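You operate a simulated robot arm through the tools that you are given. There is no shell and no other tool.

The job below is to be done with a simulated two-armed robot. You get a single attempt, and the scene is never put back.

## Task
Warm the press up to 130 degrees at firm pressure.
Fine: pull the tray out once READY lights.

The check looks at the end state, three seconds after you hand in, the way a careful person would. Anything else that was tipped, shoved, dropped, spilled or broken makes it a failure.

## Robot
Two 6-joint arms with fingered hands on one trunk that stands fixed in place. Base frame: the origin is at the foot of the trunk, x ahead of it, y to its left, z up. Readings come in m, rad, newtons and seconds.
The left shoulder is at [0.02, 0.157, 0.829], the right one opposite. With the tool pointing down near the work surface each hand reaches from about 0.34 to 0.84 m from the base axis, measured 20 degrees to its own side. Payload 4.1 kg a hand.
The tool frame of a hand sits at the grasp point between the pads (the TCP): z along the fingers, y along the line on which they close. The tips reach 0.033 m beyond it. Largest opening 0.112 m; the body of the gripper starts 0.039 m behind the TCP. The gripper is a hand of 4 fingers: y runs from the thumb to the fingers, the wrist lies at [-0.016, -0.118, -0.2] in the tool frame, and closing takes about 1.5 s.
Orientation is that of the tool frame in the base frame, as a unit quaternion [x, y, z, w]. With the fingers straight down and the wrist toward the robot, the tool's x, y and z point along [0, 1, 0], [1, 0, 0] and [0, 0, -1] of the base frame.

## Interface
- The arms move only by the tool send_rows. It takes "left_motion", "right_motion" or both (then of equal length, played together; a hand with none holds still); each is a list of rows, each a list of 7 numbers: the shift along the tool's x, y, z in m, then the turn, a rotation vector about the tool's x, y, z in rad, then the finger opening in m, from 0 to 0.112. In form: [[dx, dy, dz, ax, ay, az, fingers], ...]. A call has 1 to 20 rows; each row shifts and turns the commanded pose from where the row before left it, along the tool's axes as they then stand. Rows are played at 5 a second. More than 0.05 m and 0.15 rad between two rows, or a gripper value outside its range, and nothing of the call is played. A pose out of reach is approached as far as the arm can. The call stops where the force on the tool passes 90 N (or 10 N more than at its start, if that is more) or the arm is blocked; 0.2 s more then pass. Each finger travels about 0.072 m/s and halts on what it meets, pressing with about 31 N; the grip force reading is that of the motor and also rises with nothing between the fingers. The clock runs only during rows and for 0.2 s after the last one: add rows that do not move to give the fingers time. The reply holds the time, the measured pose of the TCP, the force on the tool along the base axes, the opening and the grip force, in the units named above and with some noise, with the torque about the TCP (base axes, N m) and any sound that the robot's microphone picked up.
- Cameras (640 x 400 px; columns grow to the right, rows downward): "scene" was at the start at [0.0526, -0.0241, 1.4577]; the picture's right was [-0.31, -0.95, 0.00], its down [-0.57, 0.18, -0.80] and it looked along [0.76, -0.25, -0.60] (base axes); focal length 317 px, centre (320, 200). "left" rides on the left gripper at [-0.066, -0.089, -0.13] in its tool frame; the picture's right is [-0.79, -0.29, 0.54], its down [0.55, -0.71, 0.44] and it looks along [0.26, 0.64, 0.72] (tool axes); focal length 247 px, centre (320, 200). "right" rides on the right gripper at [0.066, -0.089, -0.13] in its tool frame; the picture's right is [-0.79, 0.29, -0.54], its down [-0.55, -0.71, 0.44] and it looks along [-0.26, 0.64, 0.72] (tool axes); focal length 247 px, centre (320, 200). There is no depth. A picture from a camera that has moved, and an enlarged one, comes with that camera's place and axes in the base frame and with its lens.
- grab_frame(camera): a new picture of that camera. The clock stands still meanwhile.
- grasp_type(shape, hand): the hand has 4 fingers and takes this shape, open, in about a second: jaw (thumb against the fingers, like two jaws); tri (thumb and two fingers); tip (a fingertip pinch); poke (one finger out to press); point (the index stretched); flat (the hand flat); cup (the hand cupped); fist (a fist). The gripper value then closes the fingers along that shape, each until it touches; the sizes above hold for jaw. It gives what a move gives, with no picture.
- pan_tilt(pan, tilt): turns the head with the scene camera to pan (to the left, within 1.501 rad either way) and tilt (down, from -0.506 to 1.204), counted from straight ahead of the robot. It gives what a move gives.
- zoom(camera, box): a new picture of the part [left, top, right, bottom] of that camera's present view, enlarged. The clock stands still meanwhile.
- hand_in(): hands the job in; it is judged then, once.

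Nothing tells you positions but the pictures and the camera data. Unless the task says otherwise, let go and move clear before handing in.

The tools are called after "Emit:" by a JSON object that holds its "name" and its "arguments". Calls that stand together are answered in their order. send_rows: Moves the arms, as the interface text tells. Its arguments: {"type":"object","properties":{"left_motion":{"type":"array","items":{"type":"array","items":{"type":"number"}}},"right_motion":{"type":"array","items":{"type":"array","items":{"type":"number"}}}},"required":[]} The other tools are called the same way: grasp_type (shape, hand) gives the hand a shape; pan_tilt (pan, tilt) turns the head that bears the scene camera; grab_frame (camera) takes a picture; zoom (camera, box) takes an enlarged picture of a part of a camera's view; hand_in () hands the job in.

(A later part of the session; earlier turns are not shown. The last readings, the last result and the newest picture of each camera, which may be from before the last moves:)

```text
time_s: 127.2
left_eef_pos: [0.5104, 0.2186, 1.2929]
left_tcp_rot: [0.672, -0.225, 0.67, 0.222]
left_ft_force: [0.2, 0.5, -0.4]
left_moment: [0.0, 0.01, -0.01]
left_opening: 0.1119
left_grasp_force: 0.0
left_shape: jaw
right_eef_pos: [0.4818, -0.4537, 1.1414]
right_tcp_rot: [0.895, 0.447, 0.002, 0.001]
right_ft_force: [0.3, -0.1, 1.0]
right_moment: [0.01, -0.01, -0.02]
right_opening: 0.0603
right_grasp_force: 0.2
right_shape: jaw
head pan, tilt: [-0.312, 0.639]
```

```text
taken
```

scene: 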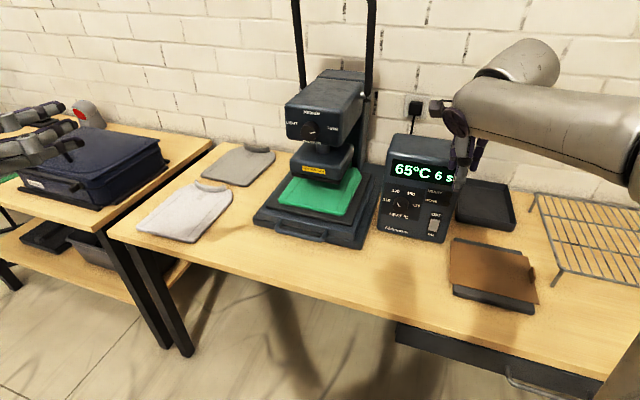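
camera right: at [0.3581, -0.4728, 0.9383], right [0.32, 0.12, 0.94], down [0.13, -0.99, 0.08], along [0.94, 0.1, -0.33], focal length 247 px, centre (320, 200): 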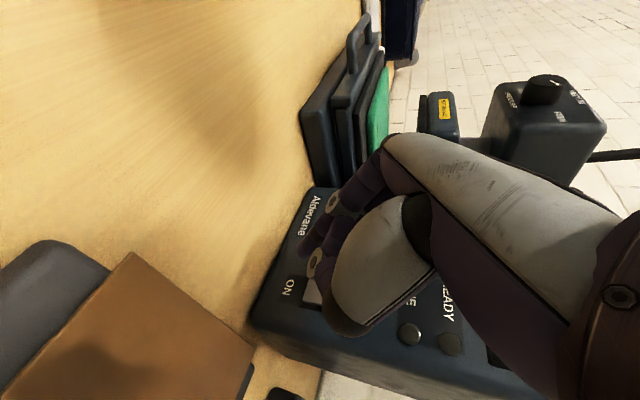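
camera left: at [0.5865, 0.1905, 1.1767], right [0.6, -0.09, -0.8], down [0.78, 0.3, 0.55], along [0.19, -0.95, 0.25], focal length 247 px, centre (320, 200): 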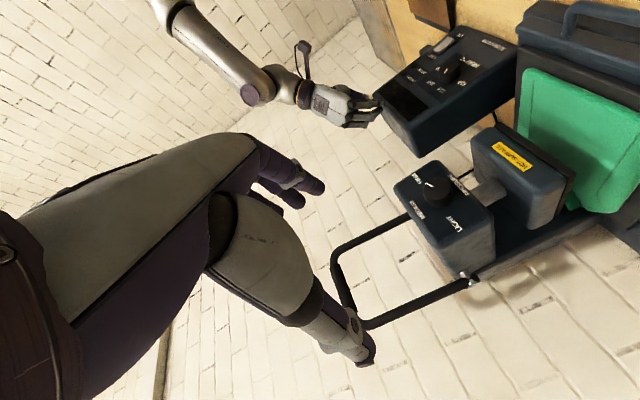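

65 °C and rising, and the hand is oriented for the handle. I'll move over to above the tray handle, staying high and in front of the press.

Emit:
{"name": "send_rows", "arguments": {"right_motion": [[0.0394, -0.0006, 0.005, 0, 0, 0, 0.06], [0.0394, -0.0006, 0.005, 0, 0, 0, 0.06], [0.0394, -0.0006, 0.01, 0, 0, 0, 0.06], [0.0394, -0.0006, 0.01, 0, 0, 0, 0.06], [0.0394, -0.0006, 0.01, 0, 0, 0, 0.06], [0.0394, -0.0006, 0.01, 0, 0, 0, 0.06], [0.0394, -0.0006, 0.01, 0, 0, 0, 0.06], [0.0394, -0.0006, 0.01, 0, 0, 0, 0.06], [0.0394, -0.0006, 0.01, 0, 0, 0, 0.06]]}}

Emit:
{"name": "grab_frame", "arguments": {"camera": "scene"}}

Emit:
{"name": "grab_frame", "arguments": {"camera": "right"}}

```text
time_s: 129.2
left_eef_pos: [0.5089, 0.2167, 1.2918]
left_tcp_rot: [0.673, -0.224, 0.669, 0.223]
left_ft_force: [-1.0, -0.6, 1.1]
left_moment: [0.05, -0.01, 0.05]
left_opening: 0.1123
left_grasp_force: 0.1
left_shape: jaw
right_eef_pos: [0.6892, -0.1658, 1.0643]
right_tcp_rot: [0.895, 0.447, 0.003, 0.0]
right_ft_force: [-0.9, 0.0, 0.1]
right_moment: [0.06, -0.01, 0.0]
right_opening: 0.0603
right_grasp_force: 0.0
right_shape: jaw
head pan, tilt: [-0.312, 0.639]
```

```text
taken
```

scene: 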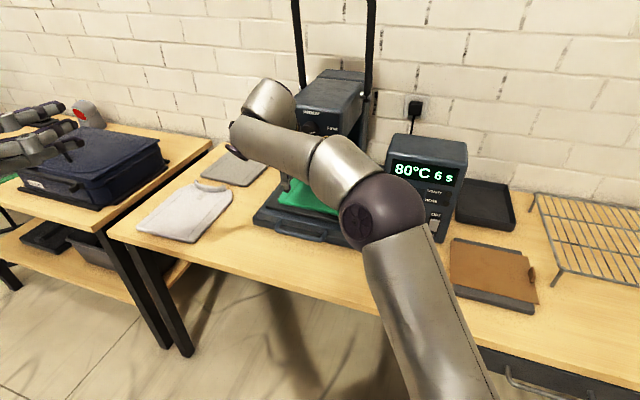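

```text
taken
camera right: at [0.6568, -0.0616, 1.1931], right [-0.25, -0.81, 0.54], down [-0.9, -0.02, -0.44], along [0.36, -0.59, -0.72], focal length 247 px, centre (320, 200)
```

right: 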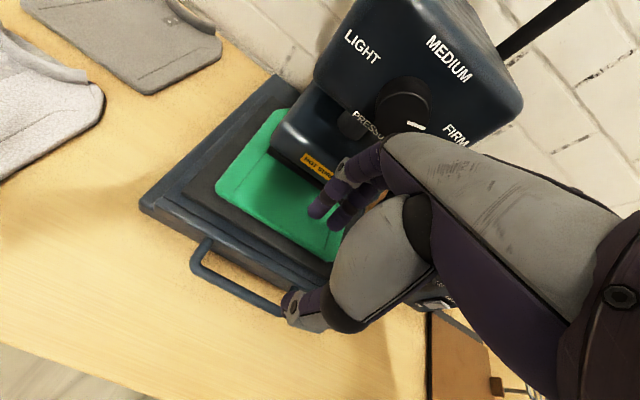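

I'm above the handle with the display at 80 °C. I'll check alignment with a zoom before descending.

Emit:
{"name": "zoom", "arguments": {"camera": "right", "box": [160, 210, 352, 340]}}

```text
3.08 times, centred on (256, 275) of right
camera zoom: at [0.6568, -0.0616, 1.1931], right [-0.25, -0.81, 0.54], down [-0.9, -0.02, -0.44], along [0.36, -0.59, -0.72], focal length 760 px, centre (517, -31)
```

zoom: 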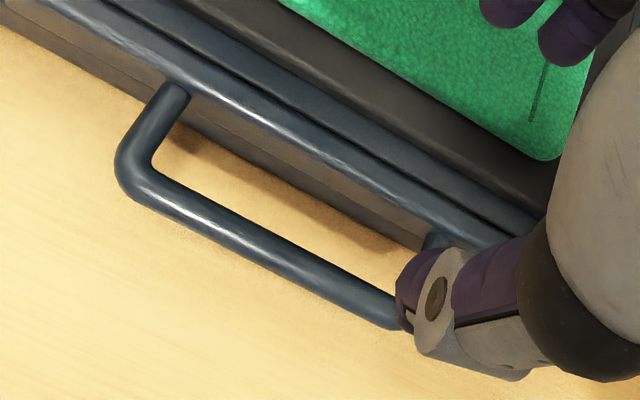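

The axis is about 6 mm short of the bar. I'll shift that much, narrow the fingers to fit the gap, and descend around the bar.

Emit:
{"name": "send_rows", "arguments": {"right_motion": [[0, 0.005, 0, 0, 0, 0, 0.028], [0, 0, 0, 0, 0, 0, 0.028], [0, 0, 0, 0, 0, 0, 0.028], [0, 0, 0.035, 0, 0, 0, 0.028], [0, 0, 0.035, 0, 0, 0, 0.028], [0, 0, 0.035, 0, 0, 0, 0.028]]}}

Emit:
{"name": "grab_frame", "arguments": {"camera": "right"}}

Emit:
{"name": "zoom", "arguments": {"camera": "right", "box": [180, 160, 372, 360]}}

Emit:
{"name": "grab_frame", "arguments": {"camera": "scene"}}

```text
time_s: 130.6
left_eef_pos: [0.509, 0.2176, 1.292]
left_tcp_rot: [0.672, -0.224, 0.67, 0.222]
left_ft_force: [-0.4, -0.4, -0.8]
left_moment: [0.02, 0.0, -0.01]
left_opening: 0.1122
left_grasp_force: 0.1
left_shape: jaw
right_eef_pos: [0.6939, -0.1701, 0.9569]
right_tcp_rot: [0.894, 0.447, 0.003, 0.0]
right_ft_force: [0.2, -0.4, 0.6]
right_moment: [0.0, 0.0, 0.0]
right_opening: 0.0283
right_grasp_force: 0.1
right_shape: jaw
head pan, tilt: [-0.312, 0.639]
```

```text
taken
camera right: at [0.6611, -0.0655, 1.0867], right [-0.25, -0.81, 0.54], down [-0.9, -0.02, -0.44], along [0.36, -0.59, -0.72], focal length 247 px, centre (320, 200)
```

right: 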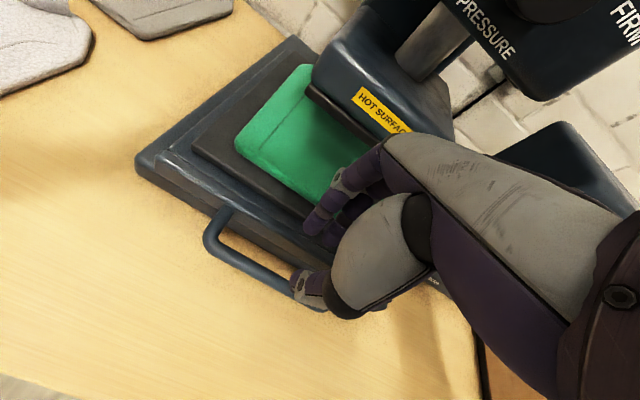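

```text
2.00 times, centred on (276, 260) of right
camera zoom: at [0.6611, -0.0655, 1.0867], right [-0.25, -0.81, 0.54], down [-0.9, -0.02, -0.44], along [0.36, -0.59, -0.72], focal length 494 px, centre (408, 80)
```

zoom: 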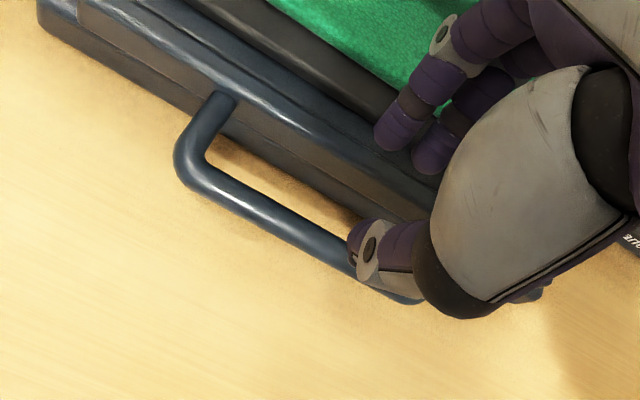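

```text
taken
```

scene: 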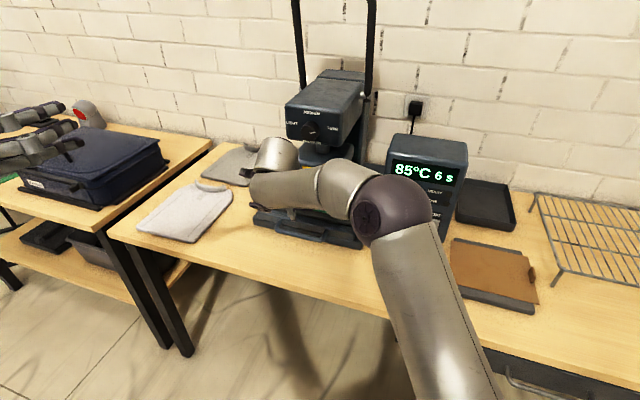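

The bar is centred between the fingers. I'll descend the remaining distance slowly.

Emit:
{"name": "send_rows", "arguments": {"right_motion": [[0, 0, 0.03, 0, 0, 0, 0.03], [0, 0, 0.025, 0, 0, 0, 0.03], [0, 0, 0.02, 0, 0, 0, 0.03], [0, 0, 0.018, 0, 0, 0, 0.03]]}}

Emit:
{"name": "zoom", "arguments": {"camera": "right", "box": [200, 160, 392, 360]}}

Emit:
{"name": "grab_frame", "arguments": {"camera": "scene"}}

```text
time_s: 131.6
left_eef_pos: [0.5071, 0.2181, 1.2928]
left_tcp_rot: [0.673, -0.224, 0.67, 0.222]
left_ft_force: [-0.4, -0.1, -0.4]
left_moment: [0.0, 0.05, 0.01]
left_opening: 0.112
left_grasp_force: 0.2
left_shape: jaw
right_eef_pos: [0.6947, -0.1664, 0.8726]
right_tcp_rot: [0.894, 0.448, 0.008, 0.005]
right_ft_force: [-16.4, 5.0, 42.0]
right_moment: [-1.48, -0.97, -0.41]
right_opening: 0.0291
right_grasp_force: 0.1
right_shape: jaw
head pan, tilt: [-0.312, 0.639]
```

```text
2.00 times, centred on (296, 260) of right
camera zoom: at [0.6614, -0.0613, 1.0016], right [-0.25, -0.81, 0.53], down [-0.89, -0.02, -0.45], along [0.37, -0.59, -0.71], focal length 494 px, centre (368, 80)
```

zoom: 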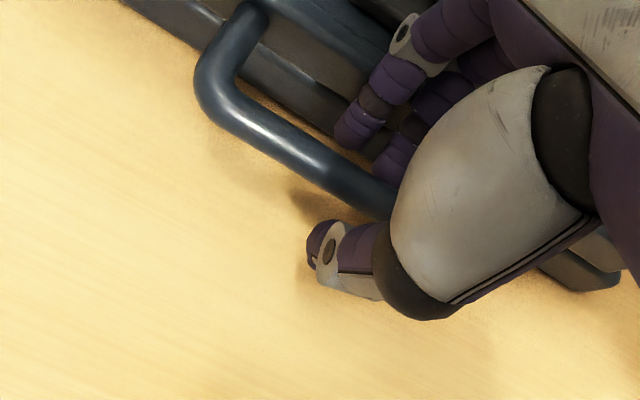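

```text
taken
```

scene: 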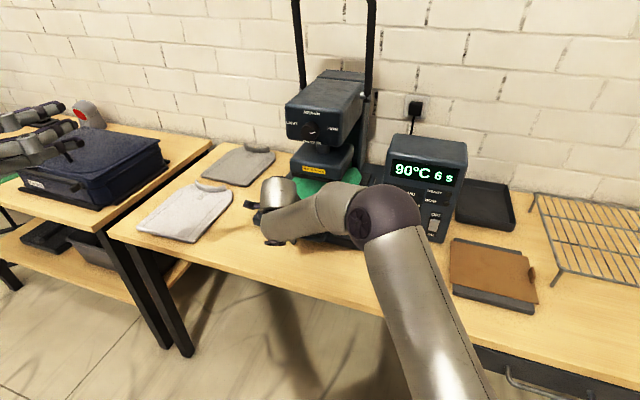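

The fingers touched the tray's front edge, giving 42 N upward. I'll lift off immediately and come back with the hand tilted so the fingers hook behind the bar without touching the tray.

Emit:
{"name": "send_rows", "arguments": {"right_motion": [[0, 0, -0.02, 0, 0, 0, 0.03], [0, 0, -0.03, 0, 0, 0, 0.03], [0, -0.02, -0.02, -0.13, 0, 0, 0.03], [0, -0.01, 0, -0.13, 0, 0, 0.03], [0, 0, 0, -0.13, 0, 0, 0.03], [0, 0, 0, -0.134, 0, 0, 0.03]]}}

Emit:
{"name": "zoom", "arguments": {"camera": "right", "box": [160, 160, 400, 400]}}

Emit:
{"name": "grab_frame", "arguments": {"camera": "scene"}}

```text
time_s: 133.0
left_eef_pos: [0.5081, 0.2164, 1.2921]
left_tcp_rot: [0.673, -0.225, 0.669, 0.222]
left_ft_force: [0.1, 1.0, -0.1]
left_moment: [-0.01, -0.03, 0.01]
left_opening: 0.1121
left_grasp_force: 0.0
left_shape: jaw
right_eef_pos: [0.6707, -0.1522, 0.9344]
right_tcp_rot: [0.863, 0.432, 0.119, 0.233]
right_ft_force: [0.3, -1.0, 0.5]
right_moment: [-0.02, 0.01, 0.0]
right_opening: 0.0298
right_grasp_force: 0.1
right_shape: jaw
head pan, tilt: [-0.312, 0.639]
```

```text
1.67 times, centred on (280, 280) of right
camera zoom: at [0.5968, -0.0153, 1.0009], right [-0.5, -0.62, 0.61], down [-0.64, -0.2, -0.74], along [0.58, -0.76, -0.3], focal length 412 px, centre (387, 67)
```

zoom: 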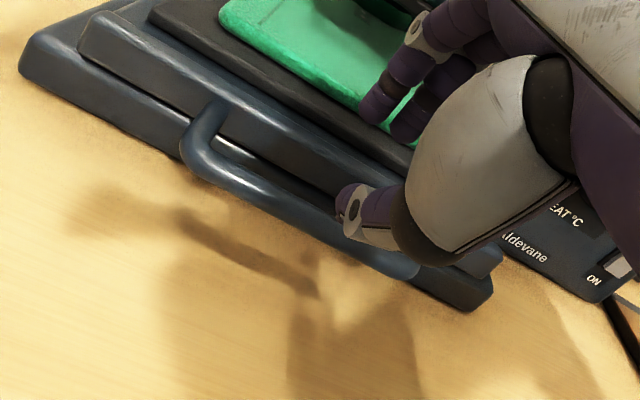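

```text
taken
```

scene: 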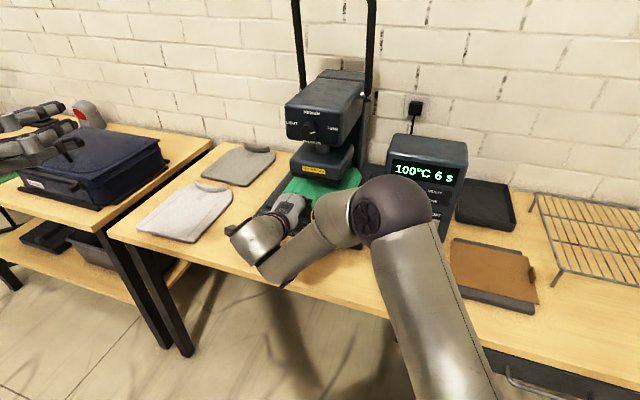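

The tilt is 30° and the bar is re-measured at [0.695, -0.166, 0.851]. I'll line up and slide in along the fingers, stopping short to check.

Emit:
{"name": "send_rows", "arguments": {"right_motion": [[0, -0.0214, 0, 0, 0, 0, 0.028], [0, 0, 0.02, 0, 0, 0, 0.028], [0, 0, 0.02, 0, 0, 0, 0.028], [0, 0, 0.012, 0, 0, 0, 0.028]]}}

Emit:
{"name": "zoom", "arguments": {"camera": "right", "box": [180, 140, 400, 380]}}

Emit:
{"name": "zoom", "arguments": {"camera": "scene", "box": [380, 130, 480, 250]}}

```text
time_s: 134.0
left_eef_pos: [0.5096, 0.2175, 1.2918]
left_tcp_rot: [0.673, -0.225, 0.669, 0.222]
left_ft_force: [0.2, 0.8, 0.6]
left_moment: [-0.02, 0.04, 0.0]
left_opening: 0.112
left_grasp_force: 0.2
left_shape: jaw
right_eef_pos: [0.6753, -0.1538, 0.8777]
right_tcp_rot: [0.863, 0.432, 0.119, 0.232]
right_ft_force: [-0.9, -0.4, -0.2]
right_moment: [0.01, -0.01, 0.02]
right_opening: 0.0283
right_grasp_force: 0.1
right_shape: jaw
head pan, tilt: [-0.312, 0.639]
```

```text
1.67 times, centred on (290, 260) of right
camera zoom: at [0.6016, -0.0173, 0.9447], right [-0.5, -0.62, 0.61], down [-0.64, -0.2, -0.74], along [0.58, -0.76, -0.3], focal length 412 px, centre (370, 100)
```

zoom: 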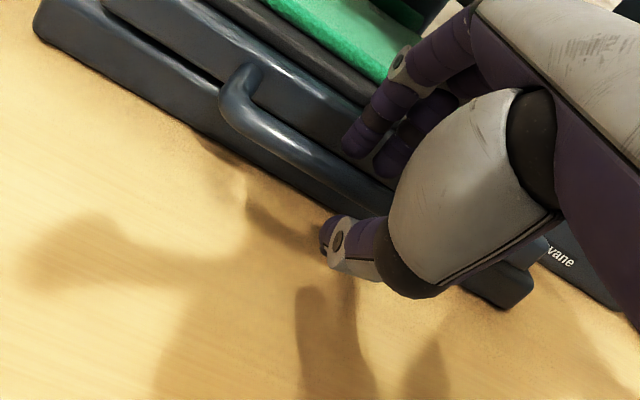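

```text
3.33 times, centred on (430, 190) of scene
camera zoom: at [0.0525, -0.0241, 1.4577], right [-0.31, -0.95, 0.0], down [-0.57, 0.18, -0.8], along [0.76, -0.25, -0.6], focal length 1058 px, centre (-47, 233)
```

zoom: 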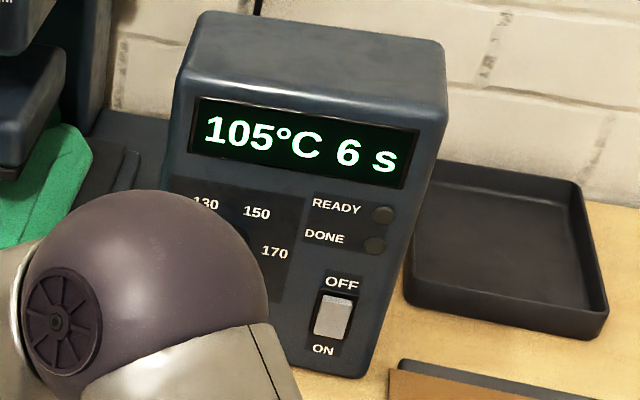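

105 °C and no contact, with the fingers entering behind the bar and the thumb in front. I'll advance the last 18 mm gently.

Emit:
{"name": "send_rows", "arguments": {"right_motion": [[0, 0, 0.009, 0, 0, 0, 0.028], [0, 0, 0.009, 0, 0, 0, 0.028]]}}

Emit:
{"name": "zoom", "arguments": {"camera": "right", "box": [180, 140, 400, 380]}}

```text
time_s: 134.6
left_eef_pos: [0.5095, 0.2171, 1.2915]
left_tcp_rot: [0.673, -0.225, 0.669, 0.221]
left_ft_force: [-0.4, 0.0, -0.6]
left_moment: [0.03, 0.0, 0.02]
left_opening: 0.1121
left_grasp_force: 0.2
left_shape: jaw
right_eef_pos: [0.6835, -0.1601, 0.8628]
right_tcp_rot: [0.863, 0.433, 0.119, 0.232]
right_ft_force: [0.1, 0.0, -0.2]
right_moment: [0.01, -0.02, 0.0]
right_opening: 0.0284
right_grasp_force: 0.1
right_shape: jaw
head pan, tilt: [-0.312, 0.639]
```

```text
1.67 times, centred on (290, 260) of right
camera zoom: at [0.6086, -0.0228, 0.9299], right [-0.49, -0.62, 0.61], down [-0.65, -0.2, -0.74], along [0.58, -0.76, -0.3], focal length 412 px, centre (370, 100)
```

zoom: 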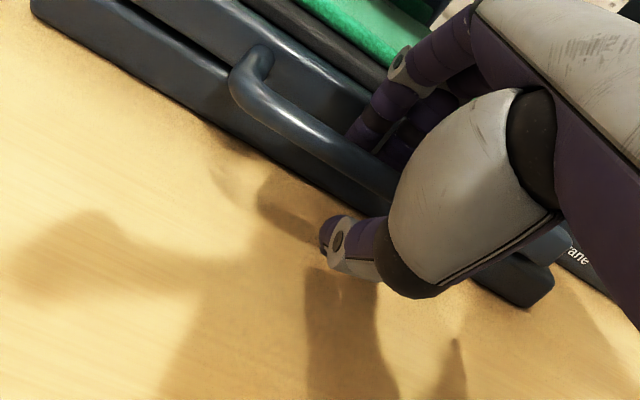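

The fingers are behind the bar with zero force. I'll close the grip on it.

Emit:
{"name": "send_rows", "arguments": {"right_motion": [[0, 0, 0, 0, 0, 0, 0.02], [0, 0, 0, 0, 0, 0, 0.01], [0, 0, 0, 0, 0, 0, 0.005], [0, 0, 0, 0, 0, 0, 0.005], [0, 0, 0, 0, 0, 0, 0.005]]}}

Emit:
{"name": "zoom", "arguments": {"camera": "right", "box": [180, 140, 400, 380]}}

Emit:
{"name": "zoom", "arguments": {"camera": "scene", "box": [380, 130, 480, 250]}}

```text
time_s: 135.8
left_eef_pos: [0.5097, 0.2162, 1.291]
left_tcp_rot: [0.673, -0.224, 0.669, 0.222]
left_ft_force: [-0.4, -0.1, 0.4]
left_moment: [0.0, 0.03, -0.03]
left_opening: 0.1115
left_grasp_force: 0.1
left_shape: jaw
right_eef_pos: [0.6828, -0.1599, 0.8619]
right_tcp_rot: [0.864, 0.431, 0.119, 0.232]
right_ft_force: [5.1, -3.4, 3.7]
right_moment: [-0.1, -0.07, 0.07]
right_opening: 0.0056
right_grasp_force: 0.1
right_shape: jaw
head pan, tilt: [-0.312, 0.639]
```

```text
1.67 times, centred on (290, 260) of right
camera zoom: at [0.6087, -0.0231, 0.9298], right [-0.5, -0.62, 0.61], down [-0.65, -0.2, -0.74], along [0.58, -0.76, -0.3], focal length 412 px, centre (370, 100)
```

zoom: 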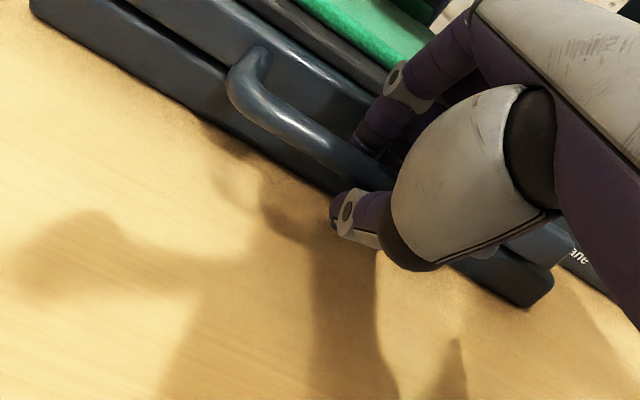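

```text
3.33 times, centred on (430, 190) of scene
camera zoom: at [0.0526, -0.0242, 1.4577], right [-0.31, -0.95, 0.0], down [-0.57, 0.18, -0.8], along [0.76, -0.25, -0.6], focal length 1058 px, centre (-47, 233)
```

zoom: 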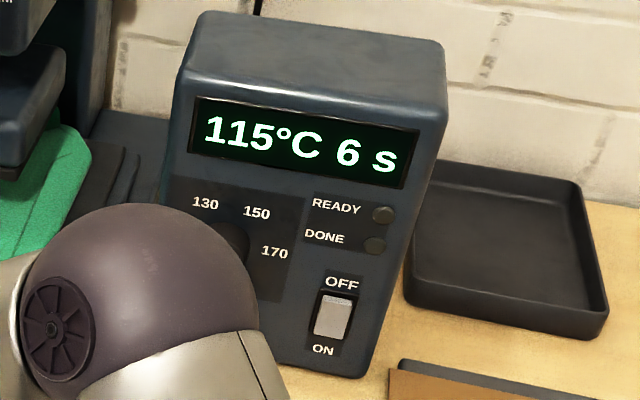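

The opening is at the commanded value, with slight contact. I'll squeeze fully to confirm the bar is between the fingers.

Emit:
{"name": "send_rows", "arguments": {"right_motion": [[0, 0, 0, 0, 0, 0, 0.0], [0, 0, 0, 0, 0, 0, 0.0], [0, 0, 0, 0, 0, 0, 0.0]]}}

Emit:
{"name": "zoom", "arguments": {"camera": "scene", "box": [380, 130, 480, 250]}}

```text
time_s: 136.6
left_eef_pos: [0.5096, 0.2173, 1.2916]
left_tcp_rot: [0.673, -0.224, 0.668, 0.222]
left_ft_force: [-0.2, 0.6, 0.5]
left_moment: [0.01, 0.0, 0.01]
left_opening: 0.1117
left_grasp_force: 0.0
left_shape: jaw
right_eef_pos: [0.6824, -0.1589, 0.8613]
right_tcp_rot: [0.864, 0.432, 0.117, 0.23]
right_ft_force: [2.9, -1.5, -7.6]
right_moment: [-0.01, 0.03, 0.1]
right_opening: 0.0041
right_grasp_force: 30.9
right_shape: jaw
head pan, tilt: [-0.312, 0.639]
```

```text
3.33 times, centred on (430, 190) of scene
camera zoom: at [0.0529, -0.0242, 1.4577], right [-0.31, -0.95, 0.0], down [-0.57, 0.18, -0.8], along [0.76, -0.25, -0.6], focal length 1058 px, centre (-47, 233)
```

zoom: 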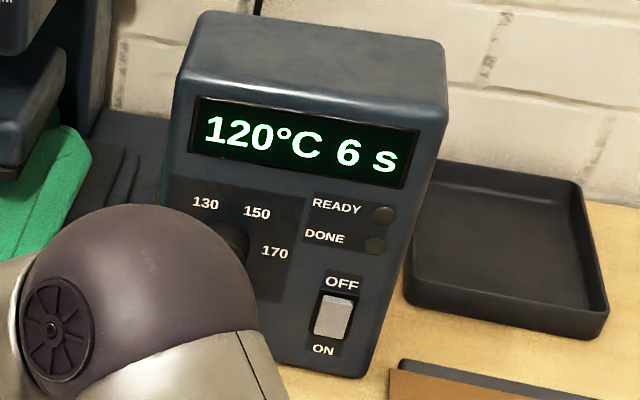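

The bar is gripped at 31 N and the display shows 120 °C. I'll hold still and wait for READY.

Emit:
{"name": "send_rows", "arguments": {"right_motion": [[0, 0, 0, 0, 0, 0, 0.0], [0, 0, 0, 0, 0, 0, 0.0], [0, 0, 0, 0, 0, 0, 0.0], [0, 0, 0, 0, 0, 0, 0.0], [0, 0, 0, 0, 0, 0, 0.0], [0, 0, 0, 0, 0, 0, 0.0], [0, 0, 0, 0, 0, 0, 0.0], [0, 0, 0, 0, 0, 0, 0.0]]}}

Emit:
{"name": "zoom", "arguments": {"camera": "scene", "box": [380, 130, 480, 250]}}

```text
time_s: 138.4
left_eef_pos: [0.5101, 0.2172, 1.2914]
left_tcp_rot: [0.673, -0.224, 0.669, 0.222]
left_ft_force: [0.1, 0.3, 0.4]
left_moment: [0.02, -0.01, -0.02]
left_opening: 0.1119
left_grasp_force: 0.1
left_shape: jaw
right_eef_pos: [0.6831, -0.1596, 0.8616]
right_tcp_rot: [0.864, 0.432, 0.117, 0.232]
right_ft_force: [2.0, -1.4, -18.8]
right_moment: [0.07, 0.1, 0.08]
right_opening: 0.0034
right_grasp_force: 31.0
right_shape: jaw
head pan, tilt: [-0.312, 0.639]
```

```text
3.33 times, centred on (430, 190) of scene
camera zoom: at [0.0532, -0.0243, 1.4577], right [-0.31, -0.95, 0.0], down [-0.57, 0.18, -0.8], along [0.76, -0.25, -0.6], focal length 1058 px, centre (-47, 233)
```

zoom: 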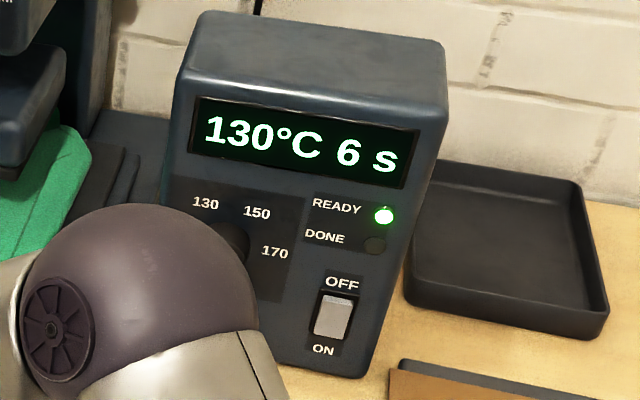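

READY is lit at 130 °C. I'll now pull the tray straight out along its slide, starting with a small move to check it glides.

Emit:
{"name": "send_rows", "arguments": {"right_motion": [[0, -0.0129, -0.0076, 0, 0, 0, 0.0], [0, -0.0129, -0.0076, 0, 0, 0, 0.0]]}}

Emit:
{"name": "grab_frame", "arguments": {"camera": "scene"}}

Emit:
{"name": "grab_frame", "arguments": {"camera": "right"}}

```text
time_s: 139.0
left_eef_pos: [0.5102, 0.2179, 1.2916]
left_tcp_rot: [0.673, -0.224, 0.669, 0.222]
left_ft_force: [0.7, 1.1, 0.0]
left_moment: [0.0, -0.05, 0.03]
left_opening: 0.1119
left_grasp_force: 0.0
left_shape: jaw
right_eef_pos: [0.6586, -0.143, 0.8614]
right_tcp_rot: [0.863, 0.433, 0.118, 0.231]
right_ft_force: [1.0, 2.4, -18.7]
right_moment: [0.13, 0.17, 0.11]
right_opening: 0.0036
right_grasp_force: 31.1
right_shape: jaw
head pan, tilt: [-0.312, 0.639]
```

```text
taken
```

scene: 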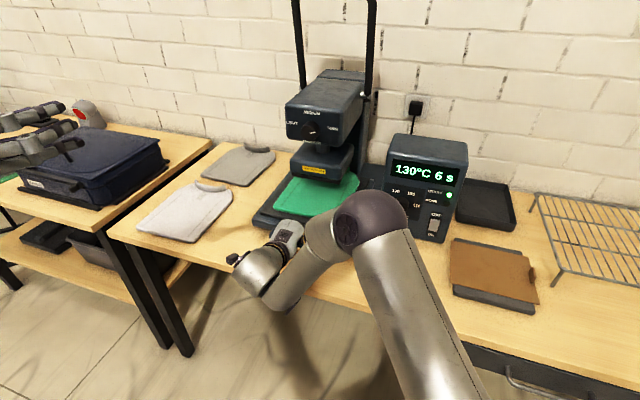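

```text
taken
camera right: at [0.5849, -0.0058, 0.9292], right [-0.49, -0.62, 0.61], down [-0.65, -0.2, -0.73], along [0.58, -0.75, -0.3], focal length 247 px, centre (320, 200)
```

right: 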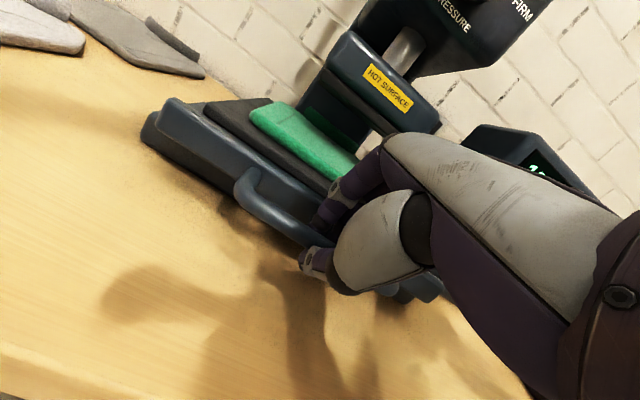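

The tray slides freely, with no pull force and the press unmoved. I'll continue pulling in steps, watching force and line.

Emit:
{"name": "send_rows", "arguments": {"right_motion": [[0, -0.0173, -0.0101, 0, 0, 0, 0.0], [0, -0.0173, -0.0101, 0, 0, 0, 0.0]]}}

Emit:
{"name": "send_rows", "arguments": {"right_motion": [[0, -0.0173, -0.0101, 0, 0, 0, 0.0], [0, -0.0173, -0.0101, 0, 0, 0, 0.0]]}}

Emit:
{"name": "grab_frame", "arguments": {"camera": "scene"}}

```text
time_s: 139.6
left_eef_pos: [0.5103, 0.2167, 1.2922]
left_tcp_rot: [0.673, -0.224, 0.669, 0.222]
left_ft_force: [0.3, -0.8, 0.4]
left_moment: [0.02, -0.02, 0.03]
left_opening: 0.1117
left_grasp_force: 0.1
left_shape: jaw
right_eef_pos: [0.6269, -0.1177, 0.8618]
right_tcp_rot: [0.863, 0.434, 0.117, 0.231]
right_ft_force: [2.6, 5.2, -24.7]
right_moment: [0.19, 0.17, 0.18]
right_opening: 0.0034
right_grasp_force: 30.8
right_shape: jaw
head pan, tilt: [-0.312, 0.639]
```

```text
time_s: 140.2
left_eef_pos: [0.5101, 0.2163, 1.2913]
left_tcp_rot: [0.673, -0.225, 0.669, 0.222]
left_ft_force: [0.5, -1.0, 0.2]
left_moment: [0.01, 0.0, 0.01]
left_opening: 0.1121
left_grasp_force: 0.1
left_shape: jaw
right_eef_pos: [0.5941, -0.0942, 0.8617]
right_tcp_rot: [0.863, 0.433, 0.117, 0.23]
right_ft_force: [4.3, 6.8, -27.1]
right_moment: [0.22, 0.18, 0.25]
right_opening: 0.0034
right_grasp_force: 31.0
right_shape: jaw
head pan, tilt: [-0.312, 0.639]
```

```text
taken
```

scene: 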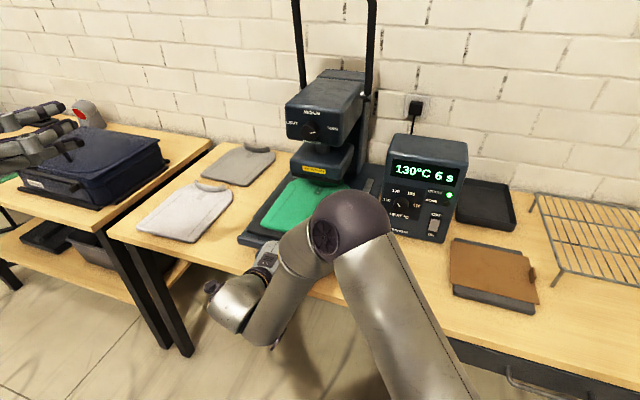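

The tray is 11 cm out and gliding. I'll continue with tiny corrections to relieve the side and vertical loads.

Emit:
{"name": "send_rows", "arguments": {"right_motion": [[0.001, -0.0178, -0.0092, 0, 0, 0, 0.0], [0.001, -0.0178, -0.0092, 0, 0, 0, 0.0]]}}

Emit:
{"name": "grab_frame", "arguments": {"camera": "right"}}

Emit:
{"name": "zoom", "arguments": {"camera": "scene", "box": [220, 120, 400, 280]}}

```text
time_s: 140.8
left_eef_pos: [0.5097, 0.2173, 1.2918]
left_tcp_rot: [0.674, -0.225, 0.668, 0.221]
left_ft_force: [0.9, -0.9, 0.4]
left_moment: [0.01, -0.01, 0.01]
left_opening: 0.1117
left_grasp_force: 0.1
left_shape: jaw
right_eef_pos: [0.5639, -0.0705, 0.8619]
right_tcp_rot: [0.864, 0.431, 0.118, 0.232]
right_ft_force: [-3.4, -3.7, -13.9]
right_moment: [0.0, 0.17, 0.05]
right_opening: 0.0035
right_grasp_force: 30.9
right_shape: jaw
head pan, tilt: [-0.312, 0.639]
```

```text
taken
camera right: at [0.4894, 0.0668, 0.929], right [-0.5, -0.62, 0.61], down [-0.65, -0.2, -0.74], along [0.58, -0.76, -0.3], focal length 247 px, centre (320, 200)
```

right: 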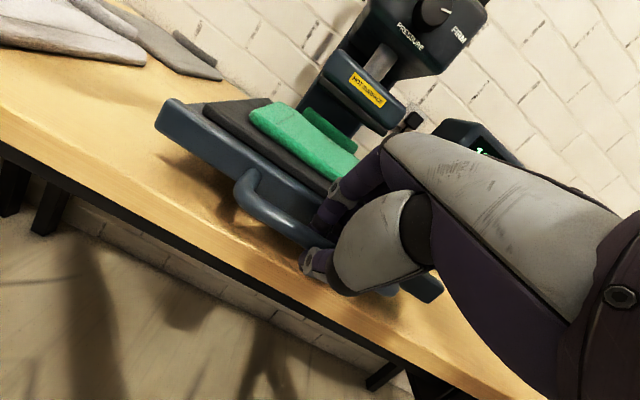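

```text
2.50 times, centred on (310, 200) of scene
camera zoom: at [0.053, -0.0244, 1.4577], right [-0.31, -0.95, 0.0], down [-0.57, 0.18, -0.8], along [0.76, -0.25, -0.6], focal length 794 px, centre (345, 200)
```

zoom: 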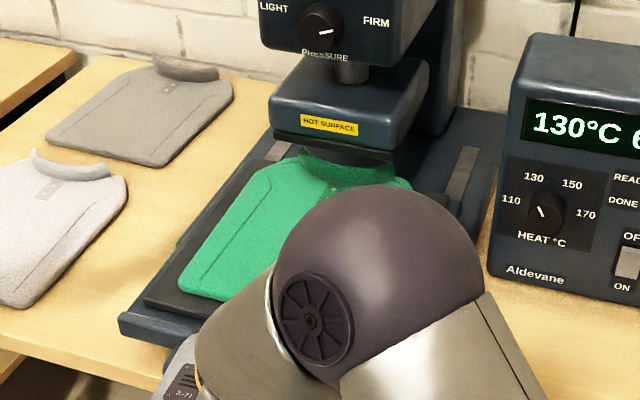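

The tray is about 15 cm out and the garment has cleared the platen. I'll continue gently to find the end stop.

Emit:
{"name": "send_rows", "arguments": {"right_motion": [[0, -0.0086, -0.0051, 0, 0, 0, 0.0], [0, -0.0086, -0.0051, 0, 0, 0, 0.0]]}}

```text
time_s: 141.4
left_eef_pos: [0.511, 0.2169, 1.2919]
left_tcp_rot: [0.674, -0.224, 0.668, 0.222]
left_ft_force: [0.0, 0.4, -0.5]
left_moment: [0.0, 0.02, -0.01]
left_opening: 0.1119
left_grasp_force: 0.0
left_shape: jaw
right_eef_pos: [0.5488, -0.0598, 0.8621]
right_tcp_rot: [0.864, 0.432, 0.119, 0.232]
right_ft_force: [-3.5, -5.9, -12.4]
right_moment: [-0.07, 0.13, -0.02]
right_opening: 0.0035
right_grasp_force: 30.9
right_shape: jaw
head pan, tilt: [-0.312, 0.639]
```

Emit:
{"name": "send_rows", "arguments": {"right_motion": [[-0.0008, -0.0086, -0.0051, 0, 0, 0, 0.0], [0, -0.0086, -0.0051, 0, 0, 0, 0.0]]}}

```text
time_s: 142.0
left_eef_pos: [0.5093, 0.2169, 1.2925]
left_tcp_rot: [0.672, -0.225, 0.669, 0.222]
left_ft_force: [-1.0, 0.5, 0.6]
left_moment: [0.02, -0.01, 0.0]
left_opening: 0.112
left_grasp_force: 0.1
left_shape: jaw
right_eef_pos: [0.5334, -0.0464, 0.8612]
right_tcp_rot: [0.864, 0.431, 0.117, 0.232]
right_ft_force: [-5.0, -6.2, -10.6]
right_moment: [0.03, 0.18, -0.04]
right_opening: 0.0038
right_grasp_force: 30.5
right_shape: jaw
head pan, tilt: [-0.312, 0.639]
```

Emit:
{"name": "zoom", "arguments": {"camera": "scene", "box": [200, 100, 420, 300]}}

Emit:
{"name": "grab_frame", "arguments": {"camera": "right"}}

Emit:
{"name": "grab_frame", "arguments": {"camera": "left"}}

```text
2.00 times, centred on (310, 200) of scene
camera zoom: at [0.0528, -0.0244, 1.4577], right [-0.31, -0.95, 0.0], down [-0.57, 0.18, -0.8], along [0.76, -0.25, -0.6], focal length 635 px, centre (340, 200)
```

zoom: 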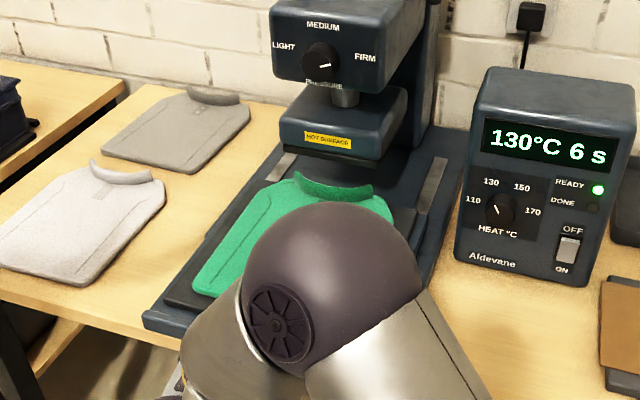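

```text
taken
camera right: at [0.4586, 0.0903, 0.9287], right [-0.49, -0.62, 0.61], down [-0.65, -0.2, -0.74], along [0.58, -0.76, -0.3], focal length 247 px, centre (320, 200)
```

right: 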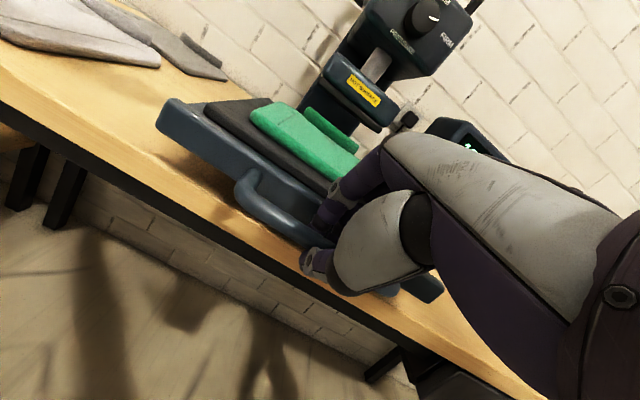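

```text
taken
camera left: at [0.4581, 0.3668, 1.2269], right [0.6, -0.09, -0.8], down [0.78, 0.31, 0.55], along [0.19, -0.95, 0.25], focal length 247 px, centre (320, 200)
```

left: 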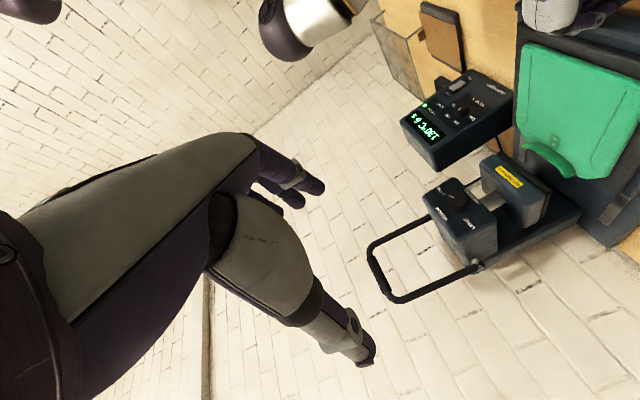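

The garment is fully clear of the platen at about 19 cm. I'll take one more careful bit to feel for the stop.

Emit:
{"name": "send_rows", "arguments": {"right_motion": [[-0.0008, -0.0043, -0.0025, 0, 0, 0, 0.0], [0, -0.0043, -0.0025, 0, 0, 0, 0.0], [0, -0.0043, -0.0025, 0, 0, 0, 0.0]]}}

```text
time_s: 142.8
left_eef_pos: [0.5086, 0.2172, 1.2919]
left_tcp_rot: [0.673, -0.225, 0.669, 0.222]
left_ft_force: [0.2, -0.9, 0.7]
left_moment: [0.0, -0.02, 0.02]
left_opening: 0.1119
left_grasp_force: 0.1
left_shape: jaw
right_eef_pos: [0.5209, -0.0368, 0.8614]
right_tcp_rot: [0.863, 0.432, 0.119, 0.231]
right_ft_force: [-2.0, -2.7, -7.2]
right_moment: [-0.02, 0.1, 0.05]
right_opening: 0.0036
right_grasp_force: 31.5
right_shape: jaw
head pan, tilt: [-0.312, 0.639]
```

Emit:
{"name": "send_rows", "arguments": {"right_motion": [[0, -0.0043, -0.0025, 0, 0, 0, 0.0], [0, -0.0043, -0.0025, 0, 0, 0, 0.0], [0, -0.0043, -0.0025, 0, 0, 0, 0.0]]}}

Emit:
{"name": "zoom", "arguments": {"camera": "scene", "box": [200, 100, 420, 300]}}

```text
time_s: 143.6
left_eef_pos: [0.5096, 0.2176, 1.2924]
left_tcp_rot: [0.673, -0.224, 0.669, 0.223]
left_ft_force: [-0.2, 0.4, 0.4]
left_moment: [-0.02, 0.01, 0.0]
left_opening: 0.112
left_grasp_force: 0.2
left_shape: jaw
right_eef_pos: [0.5086, -0.0291, 0.862]
right_tcp_rot: [0.864, 0.432, 0.119, 0.232]
right_ft_force: [-0.4, -1.1, -4.2]
right_moment: [-0.03, 0.07, 0.09]
right_opening: 0.0042
right_grasp_force: 30.5
right_shape: jaw
head pan, tilt: [-0.312, 0.639]
```

```text
2.00 times, centred on (310, 200) of scene
camera zoom: at [0.0528, -0.0242, 1.4577], right [-0.31, -0.95, 0.0], down [-0.57, 0.18, -0.8], along [0.76, -0.25, -0.6], focal length 635 px, centre (340, 200)
```

zoom: 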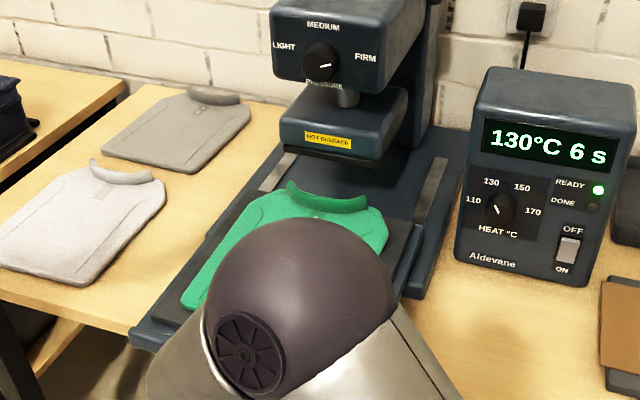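

Emit:
{"name": "send_rows", "arguments": {"right_motion": [[0, -0.0043, -0.0025, 0, 0, 0, 0.0], [0, -0.0043, -0.0025, 0, 0, 0, 0.0]]}}

```text
time_s: 144.2
left_eef_pos: [0.51, 0.2172, 1.2924]
left_tcp_rot: [0.673, -0.225, 0.669, 0.221]
left_ft_force: [-0.1, 0.6, 0.3]
left_moment: [0.03, -0.01, 0.04]
left_opening: 0.1121
left_grasp_force: 0.0
left_shape: jaw
right_eef_pos: [0.5015, -0.0216, 0.8602]
right_tcp_rot: [0.864, 0.431, 0.119, 0.231]
right_ft_force: [1.6, -0.5, -1.5]
right_moment: [-0.03, 0.05, 0.08]
right_opening: 0.0041
right_grasp_force: 31.2
right_shape: jaw
head pan, tilt: [-0.312, 0.639]
```

Emit:
{"name": "send_rows", "arguments": {"right_motion": [[0, -0.0043, -0.0025, 0, 0, 0, 0.0], [0, -0.0043, -0.0025, 0, 0, 0, 0.0]]}}

Emit:
{"name": "grab_frame", "arguments": {"camera": "right"}}

Emit:
{"name": "zoom", "arguments": {"camera": "scene", "box": [200, 100, 420, 300]}}

```text
time_s: 144.8
left_eef_pos: [0.5093, 0.2179, 1.2922]
left_tcp_rot: [0.673, -0.224, 0.669, 0.222]
left_ft_force: [-0.7, -0.1, 0.0]
left_moment: [0.0, -0.01, 0.0]
left_opening: 0.1122
left_grasp_force: 0.1
left_shape: jaw
right_eef_pos: [0.4931, -0.0169, 0.86]
right_tcp_rot: [0.864, 0.431, 0.117, 0.233]
right_ft_force: [-1.5, -4.3, -0.1]
right_moment: [-0.1, 0.01, 0.02]
right_opening: 0.0042
right_grasp_force: 30.8
right_shape: jaw
head pan, tilt: [-0.312, 0.639]
```

```text
taken
camera right: at [0.4191, 0.1198, 0.9274], right [-0.5, -0.62, 0.61], down [-0.65, -0.2, -0.74], along [0.58, -0.76, -0.3], focal length 247 px, centre (320, 200)
```

right: 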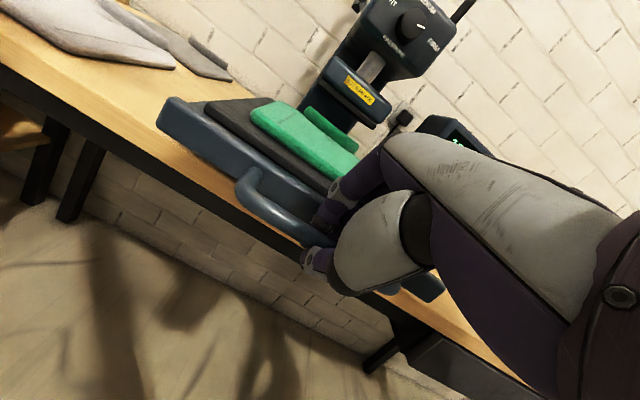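

```text
2.00 times, centred on (310, 200) of scene
camera zoom: at [0.0525, -0.0243, 1.4577], right [-0.31, -0.95, 0.0], down [-0.57, 0.18, -0.8], along [0.76, -0.25, -0.6], focal length 635 px, centre (340, 200)
```

zoom: 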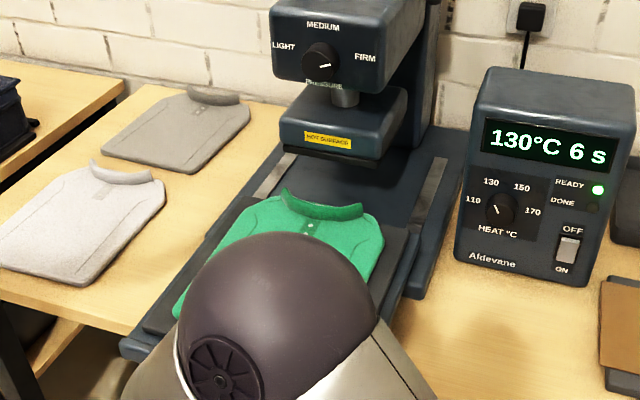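

Emit:
{"name": "send_rows", "arguments": {"right_motion": [[-0.0006, -0.0043, -0.0025, 0, 0, 0, 0.0], [0, -0.0043, -0.0025, 0, 0, 0, 0.0]]}}

```text
time_s: 145.4
left_eef_pos: [0.5092, 0.2171, 1.292]
left_tcp_rot: [0.673, -0.224, 0.669, 0.222]
left_ft_force: [-0.3, -0.2, 0.4]
left_moment: [-0.01, -0.01, -0.02]
left_opening: 0.1117
left_grasp_force: 0.0
left_shape: jaw
right_eef_pos: [0.4831, -0.0108, 0.8607]
right_tcp_rot: [0.863, 0.433, 0.118, 0.232]
right_ft_force: [0.7, 1.4, -8.1]
right_moment: [0.04, 0.07, 0.08]
right_opening: 0.0045
right_grasp_force: 31.1
right_shape: jaw
head pan, tilt: [-0.312, 0.639]
```

The 27 N upward load earlier didn't lift the tray at all, so it is captive on its slide. I'll continue a little further to find the end of travel.

Emit:
{"name": "send_rows", "arguments": {"right_motion": [[0, -0.0043, -0.0025, 0, 0, 0, 0.0], [0, -0.0043, -0.0025, 0, 0, 0, 0.0], [0, -0.0043, -0.0025, 0, 0, 0, 0.0]]}}

Emit:
{"name": "zoom", "arguments": {"camera": "scene", "box": [200, 100, 420, 300]}}

```text
time_s: 146.2
left_eef_pos: [0.51, 0.2179, 1.2912]
left_tcp_rot: [0.673, -0.224, 0.669, 0.222]
left_ft_force: [0.8, 0.7, -0.4]
left_moment: [-0.02, 0.0, 0.01]
left_opening: 0.1119
left_grasp_force: 0.1
left_shape: jaw
right_eef_pos: [0.4729, -0.0014, 0.8616]
right_tcp_rot: [0.864, 0.432, 0.118, 0.232]
right_ft_force: [3.8, 3.5, -10.4]
right_moment: [0.1, 0.02, 0.19]
right_opening: 0.0043
right_grasp_force: 30.6
right_shape: jaw
head pan, tilt: [-0.312, 0.639]
```

```text
2.00 times, centred on (310, 200) of scene
camera zoom: at [0.053, -0.0241, 1.4577], right [-0.31, -0.95, 0.0], down [-0.57, 0.18, -0.8], along [0.76, -0.25, -0.6], focal length 635 px, centre (340, 200)
```

zoom: 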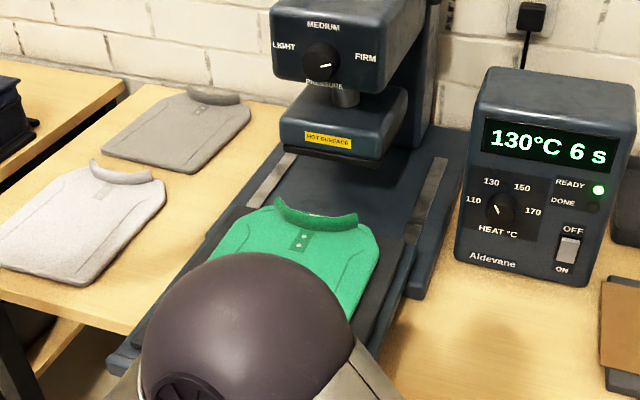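

The tray is 26 cm out and there is still no stop. Before releasing, I'll lift the handle by 2 mm to confirm it is held captive by its rails.

Emit:
{"name": "send_rows", "arguments": {"right_motion": [[0, 0.001, -0.0017, 0, 0, 0, 0.0], [0, 0, 0, 0, 0, 0, 0.0]]}}

Emit:
{"name": "send_rows", "arguments": {"right_motion": [[0, -0.0015, 0.0026, 0, 0, 0, 0.0], [0, 0, 0, 0, 0, 0, 0.0]]}}

```text
time_s: 146.8
left_eef_pos: [0.5089, 0.2168, 1.2913]
left_tcp_rot: [0.673, -0.224, 0.669, 0.222]
left_ft_force: [-1.0, 0.7, -0.4]
left_moment: [0.0, 0.01, 0.01]
left_opening: 0.112
left_grasp_force: 0.0
left_shape: jaw
right_eef_pos: [0.4721, -0.0024, 0.8617]
right_tcp_rot: [0.864, 0.431, 0.116, 0.231]
right_ft_force: [4.2, 5.1, -21.9]
right_moment: [0.21, 0.11, 0.21]
right_opening: 0.0039
right_grasp_force: 30.6
right_shape: jaw
head pan, tilt: [-0.312, 0.639]
```

```text
time_s: 147.4
left_eef_pos: [0.5097, 0.2181, 1.2917]
left_tcp_rot: [0.673, -0.224, 0.669, 0.222]
left_ft_force: [0.8, -0.1, -0.6]
left_moment: [-0.02, 0.01, 0.0]
left_opening: 0.1121
left_grasp_force: 0.1
left_shape: jaw
right_eef_pos: [0.4715, -0.0011, 0.8611]
right_tcp_rot: [0.864, 0.431, 0.119, 0.233]
right_ft_force: [-0.4, 1.6, -5.8]
right_moment: [0.08, 0.08, 0.14]
right_opening: 0.0043
right_grasp_force: 31.3
right_shape: jaw
head pan, tilt: [-0.312, 0.639]
```

The tray doesn't move vertically at all, so it is captive and won't tip. I'll draw it out a final 1.5 cm in case the stop is close, watching the pull force.

Emit:
{"name": "send_rows", "arguments": {"right_motion": [[0, -0.0043, -0.0025, 0, 0, 0, 0.0], [0, -0.0043, -0.0025, 0, 0, 0, 0.0], [0, 0, 0, 0, 0, 0, 0.0]]}}

```text
time_s: 148.2
left_eef_pos: [0.5107, 0.2176, 1.291]
left_tcp_rot: [0.674, -0.224, 0.668, 0.223]
left_ft_force: [-0.7, -0.2, 0.0]
left_moment: [0.03, -0.02, 0.01]
left_opening: 0.1119
left_grasp_force: 0.1
left_shape: jaw
right_eef_pos: [0.4653, 0.0048, 0.8594]
right_tcp_rot: [0.864, 0.431, 0.119, 0.231]
right_ft_force: [5.0, 3.5, 0.6]
right_moment: [-0.03, -0.04, 0.22]
right_opening: 0.0046
right_grasp_force: 30.9
right_shape: jaw
head pan, tilt: [-0.312, 0.639]
```

There's still no resistance, and at 27 cm the tray is clearly out. I'll open the fingers just enough, back out the way I came in, and move clear.

Emit:
{"name": "send_rows", "arguments": {"right_motion": [[0, 0, 0, 0, 0, 0, 0.015], [0, 0, 0, 0, 0, 0, 0.028], [0, 0, 0, 0, 0, 0, 0.028], [0, 0, 0, 0, 0, 0, 0.028], [0, 0, -0.015, 0, 0, 0, 0.028], [0, 0, -0.02, 0, 0, 0, 0.028], [0, 0, -0.025, 0, 0, 0, 0.028], [0, 0, -0.03, 0, 0, 0, 0.028]]}}

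Emit:
{"name": "grab_frame", "arguments": {"camera": "right"}}

Emit:
{"name": "grab_frame", "arguments": {"camera": "scene"}}

```text
time_s: 150.0
left_eef_pos: [0.5095, 0.2169, 1.2913]
left_tcp_rot: [0.673, -0.224, 0.669, 0.222]
left_ft_force: [-0.3, -0.4, -0.5]
left_moment: [-0.02, -0.01, -0.01]
left_opening: 0.1118
left_grasp_force: 0.1
left_shape: jaw
right_eef_pos: [0.4281, 0.0329, 0.9373]
right_tcp_rot: [0.864, 0.431, 0.117, 0.231]
right_ft_force: [-0.3, 0.3, 0.4]
right_moment: [0.02, -0.01, 0.01]
right_opening: 0.0278
right_grasp_force: 0.0
right_shape: jaw
head pan, tilt: [-0.312, 0.639]
```

```text
taken
camera right: at [0.3531, 0.1681, 1.0046], right [-0.49, -0.62, 0.61], down [-0.65, -0.2, -0.74], along [0.58, -0.76, -0.3], focal length 247 px, centre (320, 200)
```

right: 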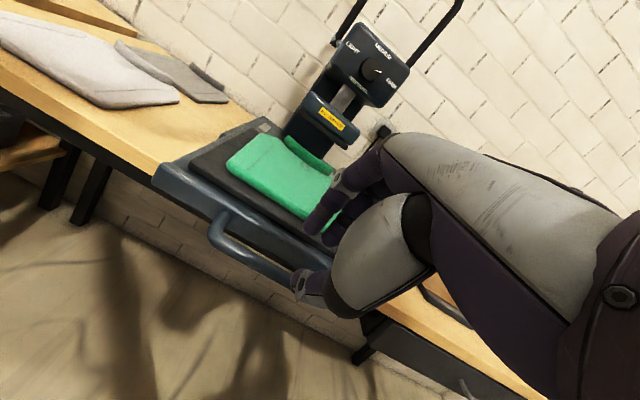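

```text
taken
```

scene: 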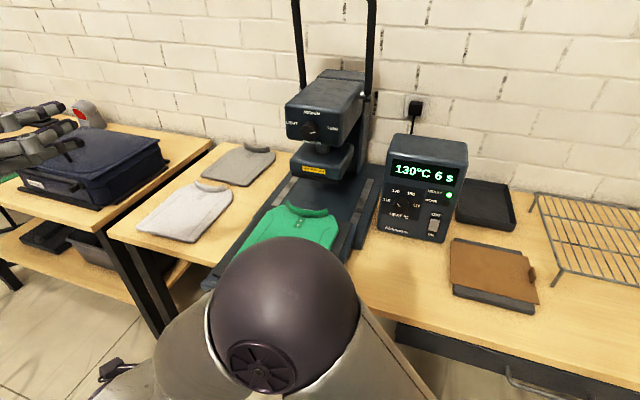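

The tray stays out and level, READY is still lit and nothing else has moved. I'll raise the right arm straight up and then swing it off to its own side.

Emit:
{"name": "send_rows", "arguments": {"right_motion": [[0, 0.0152, -0.0345, 0, 0, 0, 0.028], [0, 0.0202, -0.0345, 0, 0, 0, 0.028], [0, 0.0202, -0.0345, 0, 0, 0, 0.028], [0, 0.0202, -0.0345, 0, 0, 0, 0.028], [0, 0.0202, -0.0345, 0, 0, 0, 0.028], [0, 0, 0, 0.13, 0, 0, 0.06], [0, 0, 0, 0.13, 0, 0, 0.06], [0, 0, 0, 0.13, 0, 0, 0.06], [0, 0, 0, 0.134, 0, 0, 0.06]]}}

Emit:
{"name": "grab_frame", "arguments": {"camera": "scene"}}

```text
time_s: 152.0
left_eef_pos: [0.509, 0.2166, 1.2922]
left_tcp_rot: [0.673, -0.224, 0.669, 0.222]
left_ft_force: [0.0, 0.1, 0.0]
left_moment: [0.0, -0.01, 0.0]
left_opening: 0.1121
left_grasp_force: 0.0
left_shape: jaw
right_eef_pos: [0.4239, 0.0338, 1.135]
right_tcp_rot: [0.894, 0.449, 0.002, -0.001]
right_ft_force: [-0.3, 0.6, 0.1]
right_moment: [0.01, -0.02, 0.01]
right_opening: 0.0597
right_grasp_force: 0.0
right_shape: jaw
head pan, tilt: [-0.312, 0.639]
```

```text
taken
```

scene: 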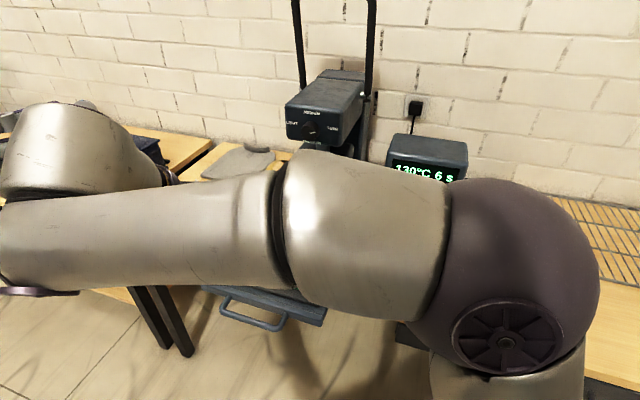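

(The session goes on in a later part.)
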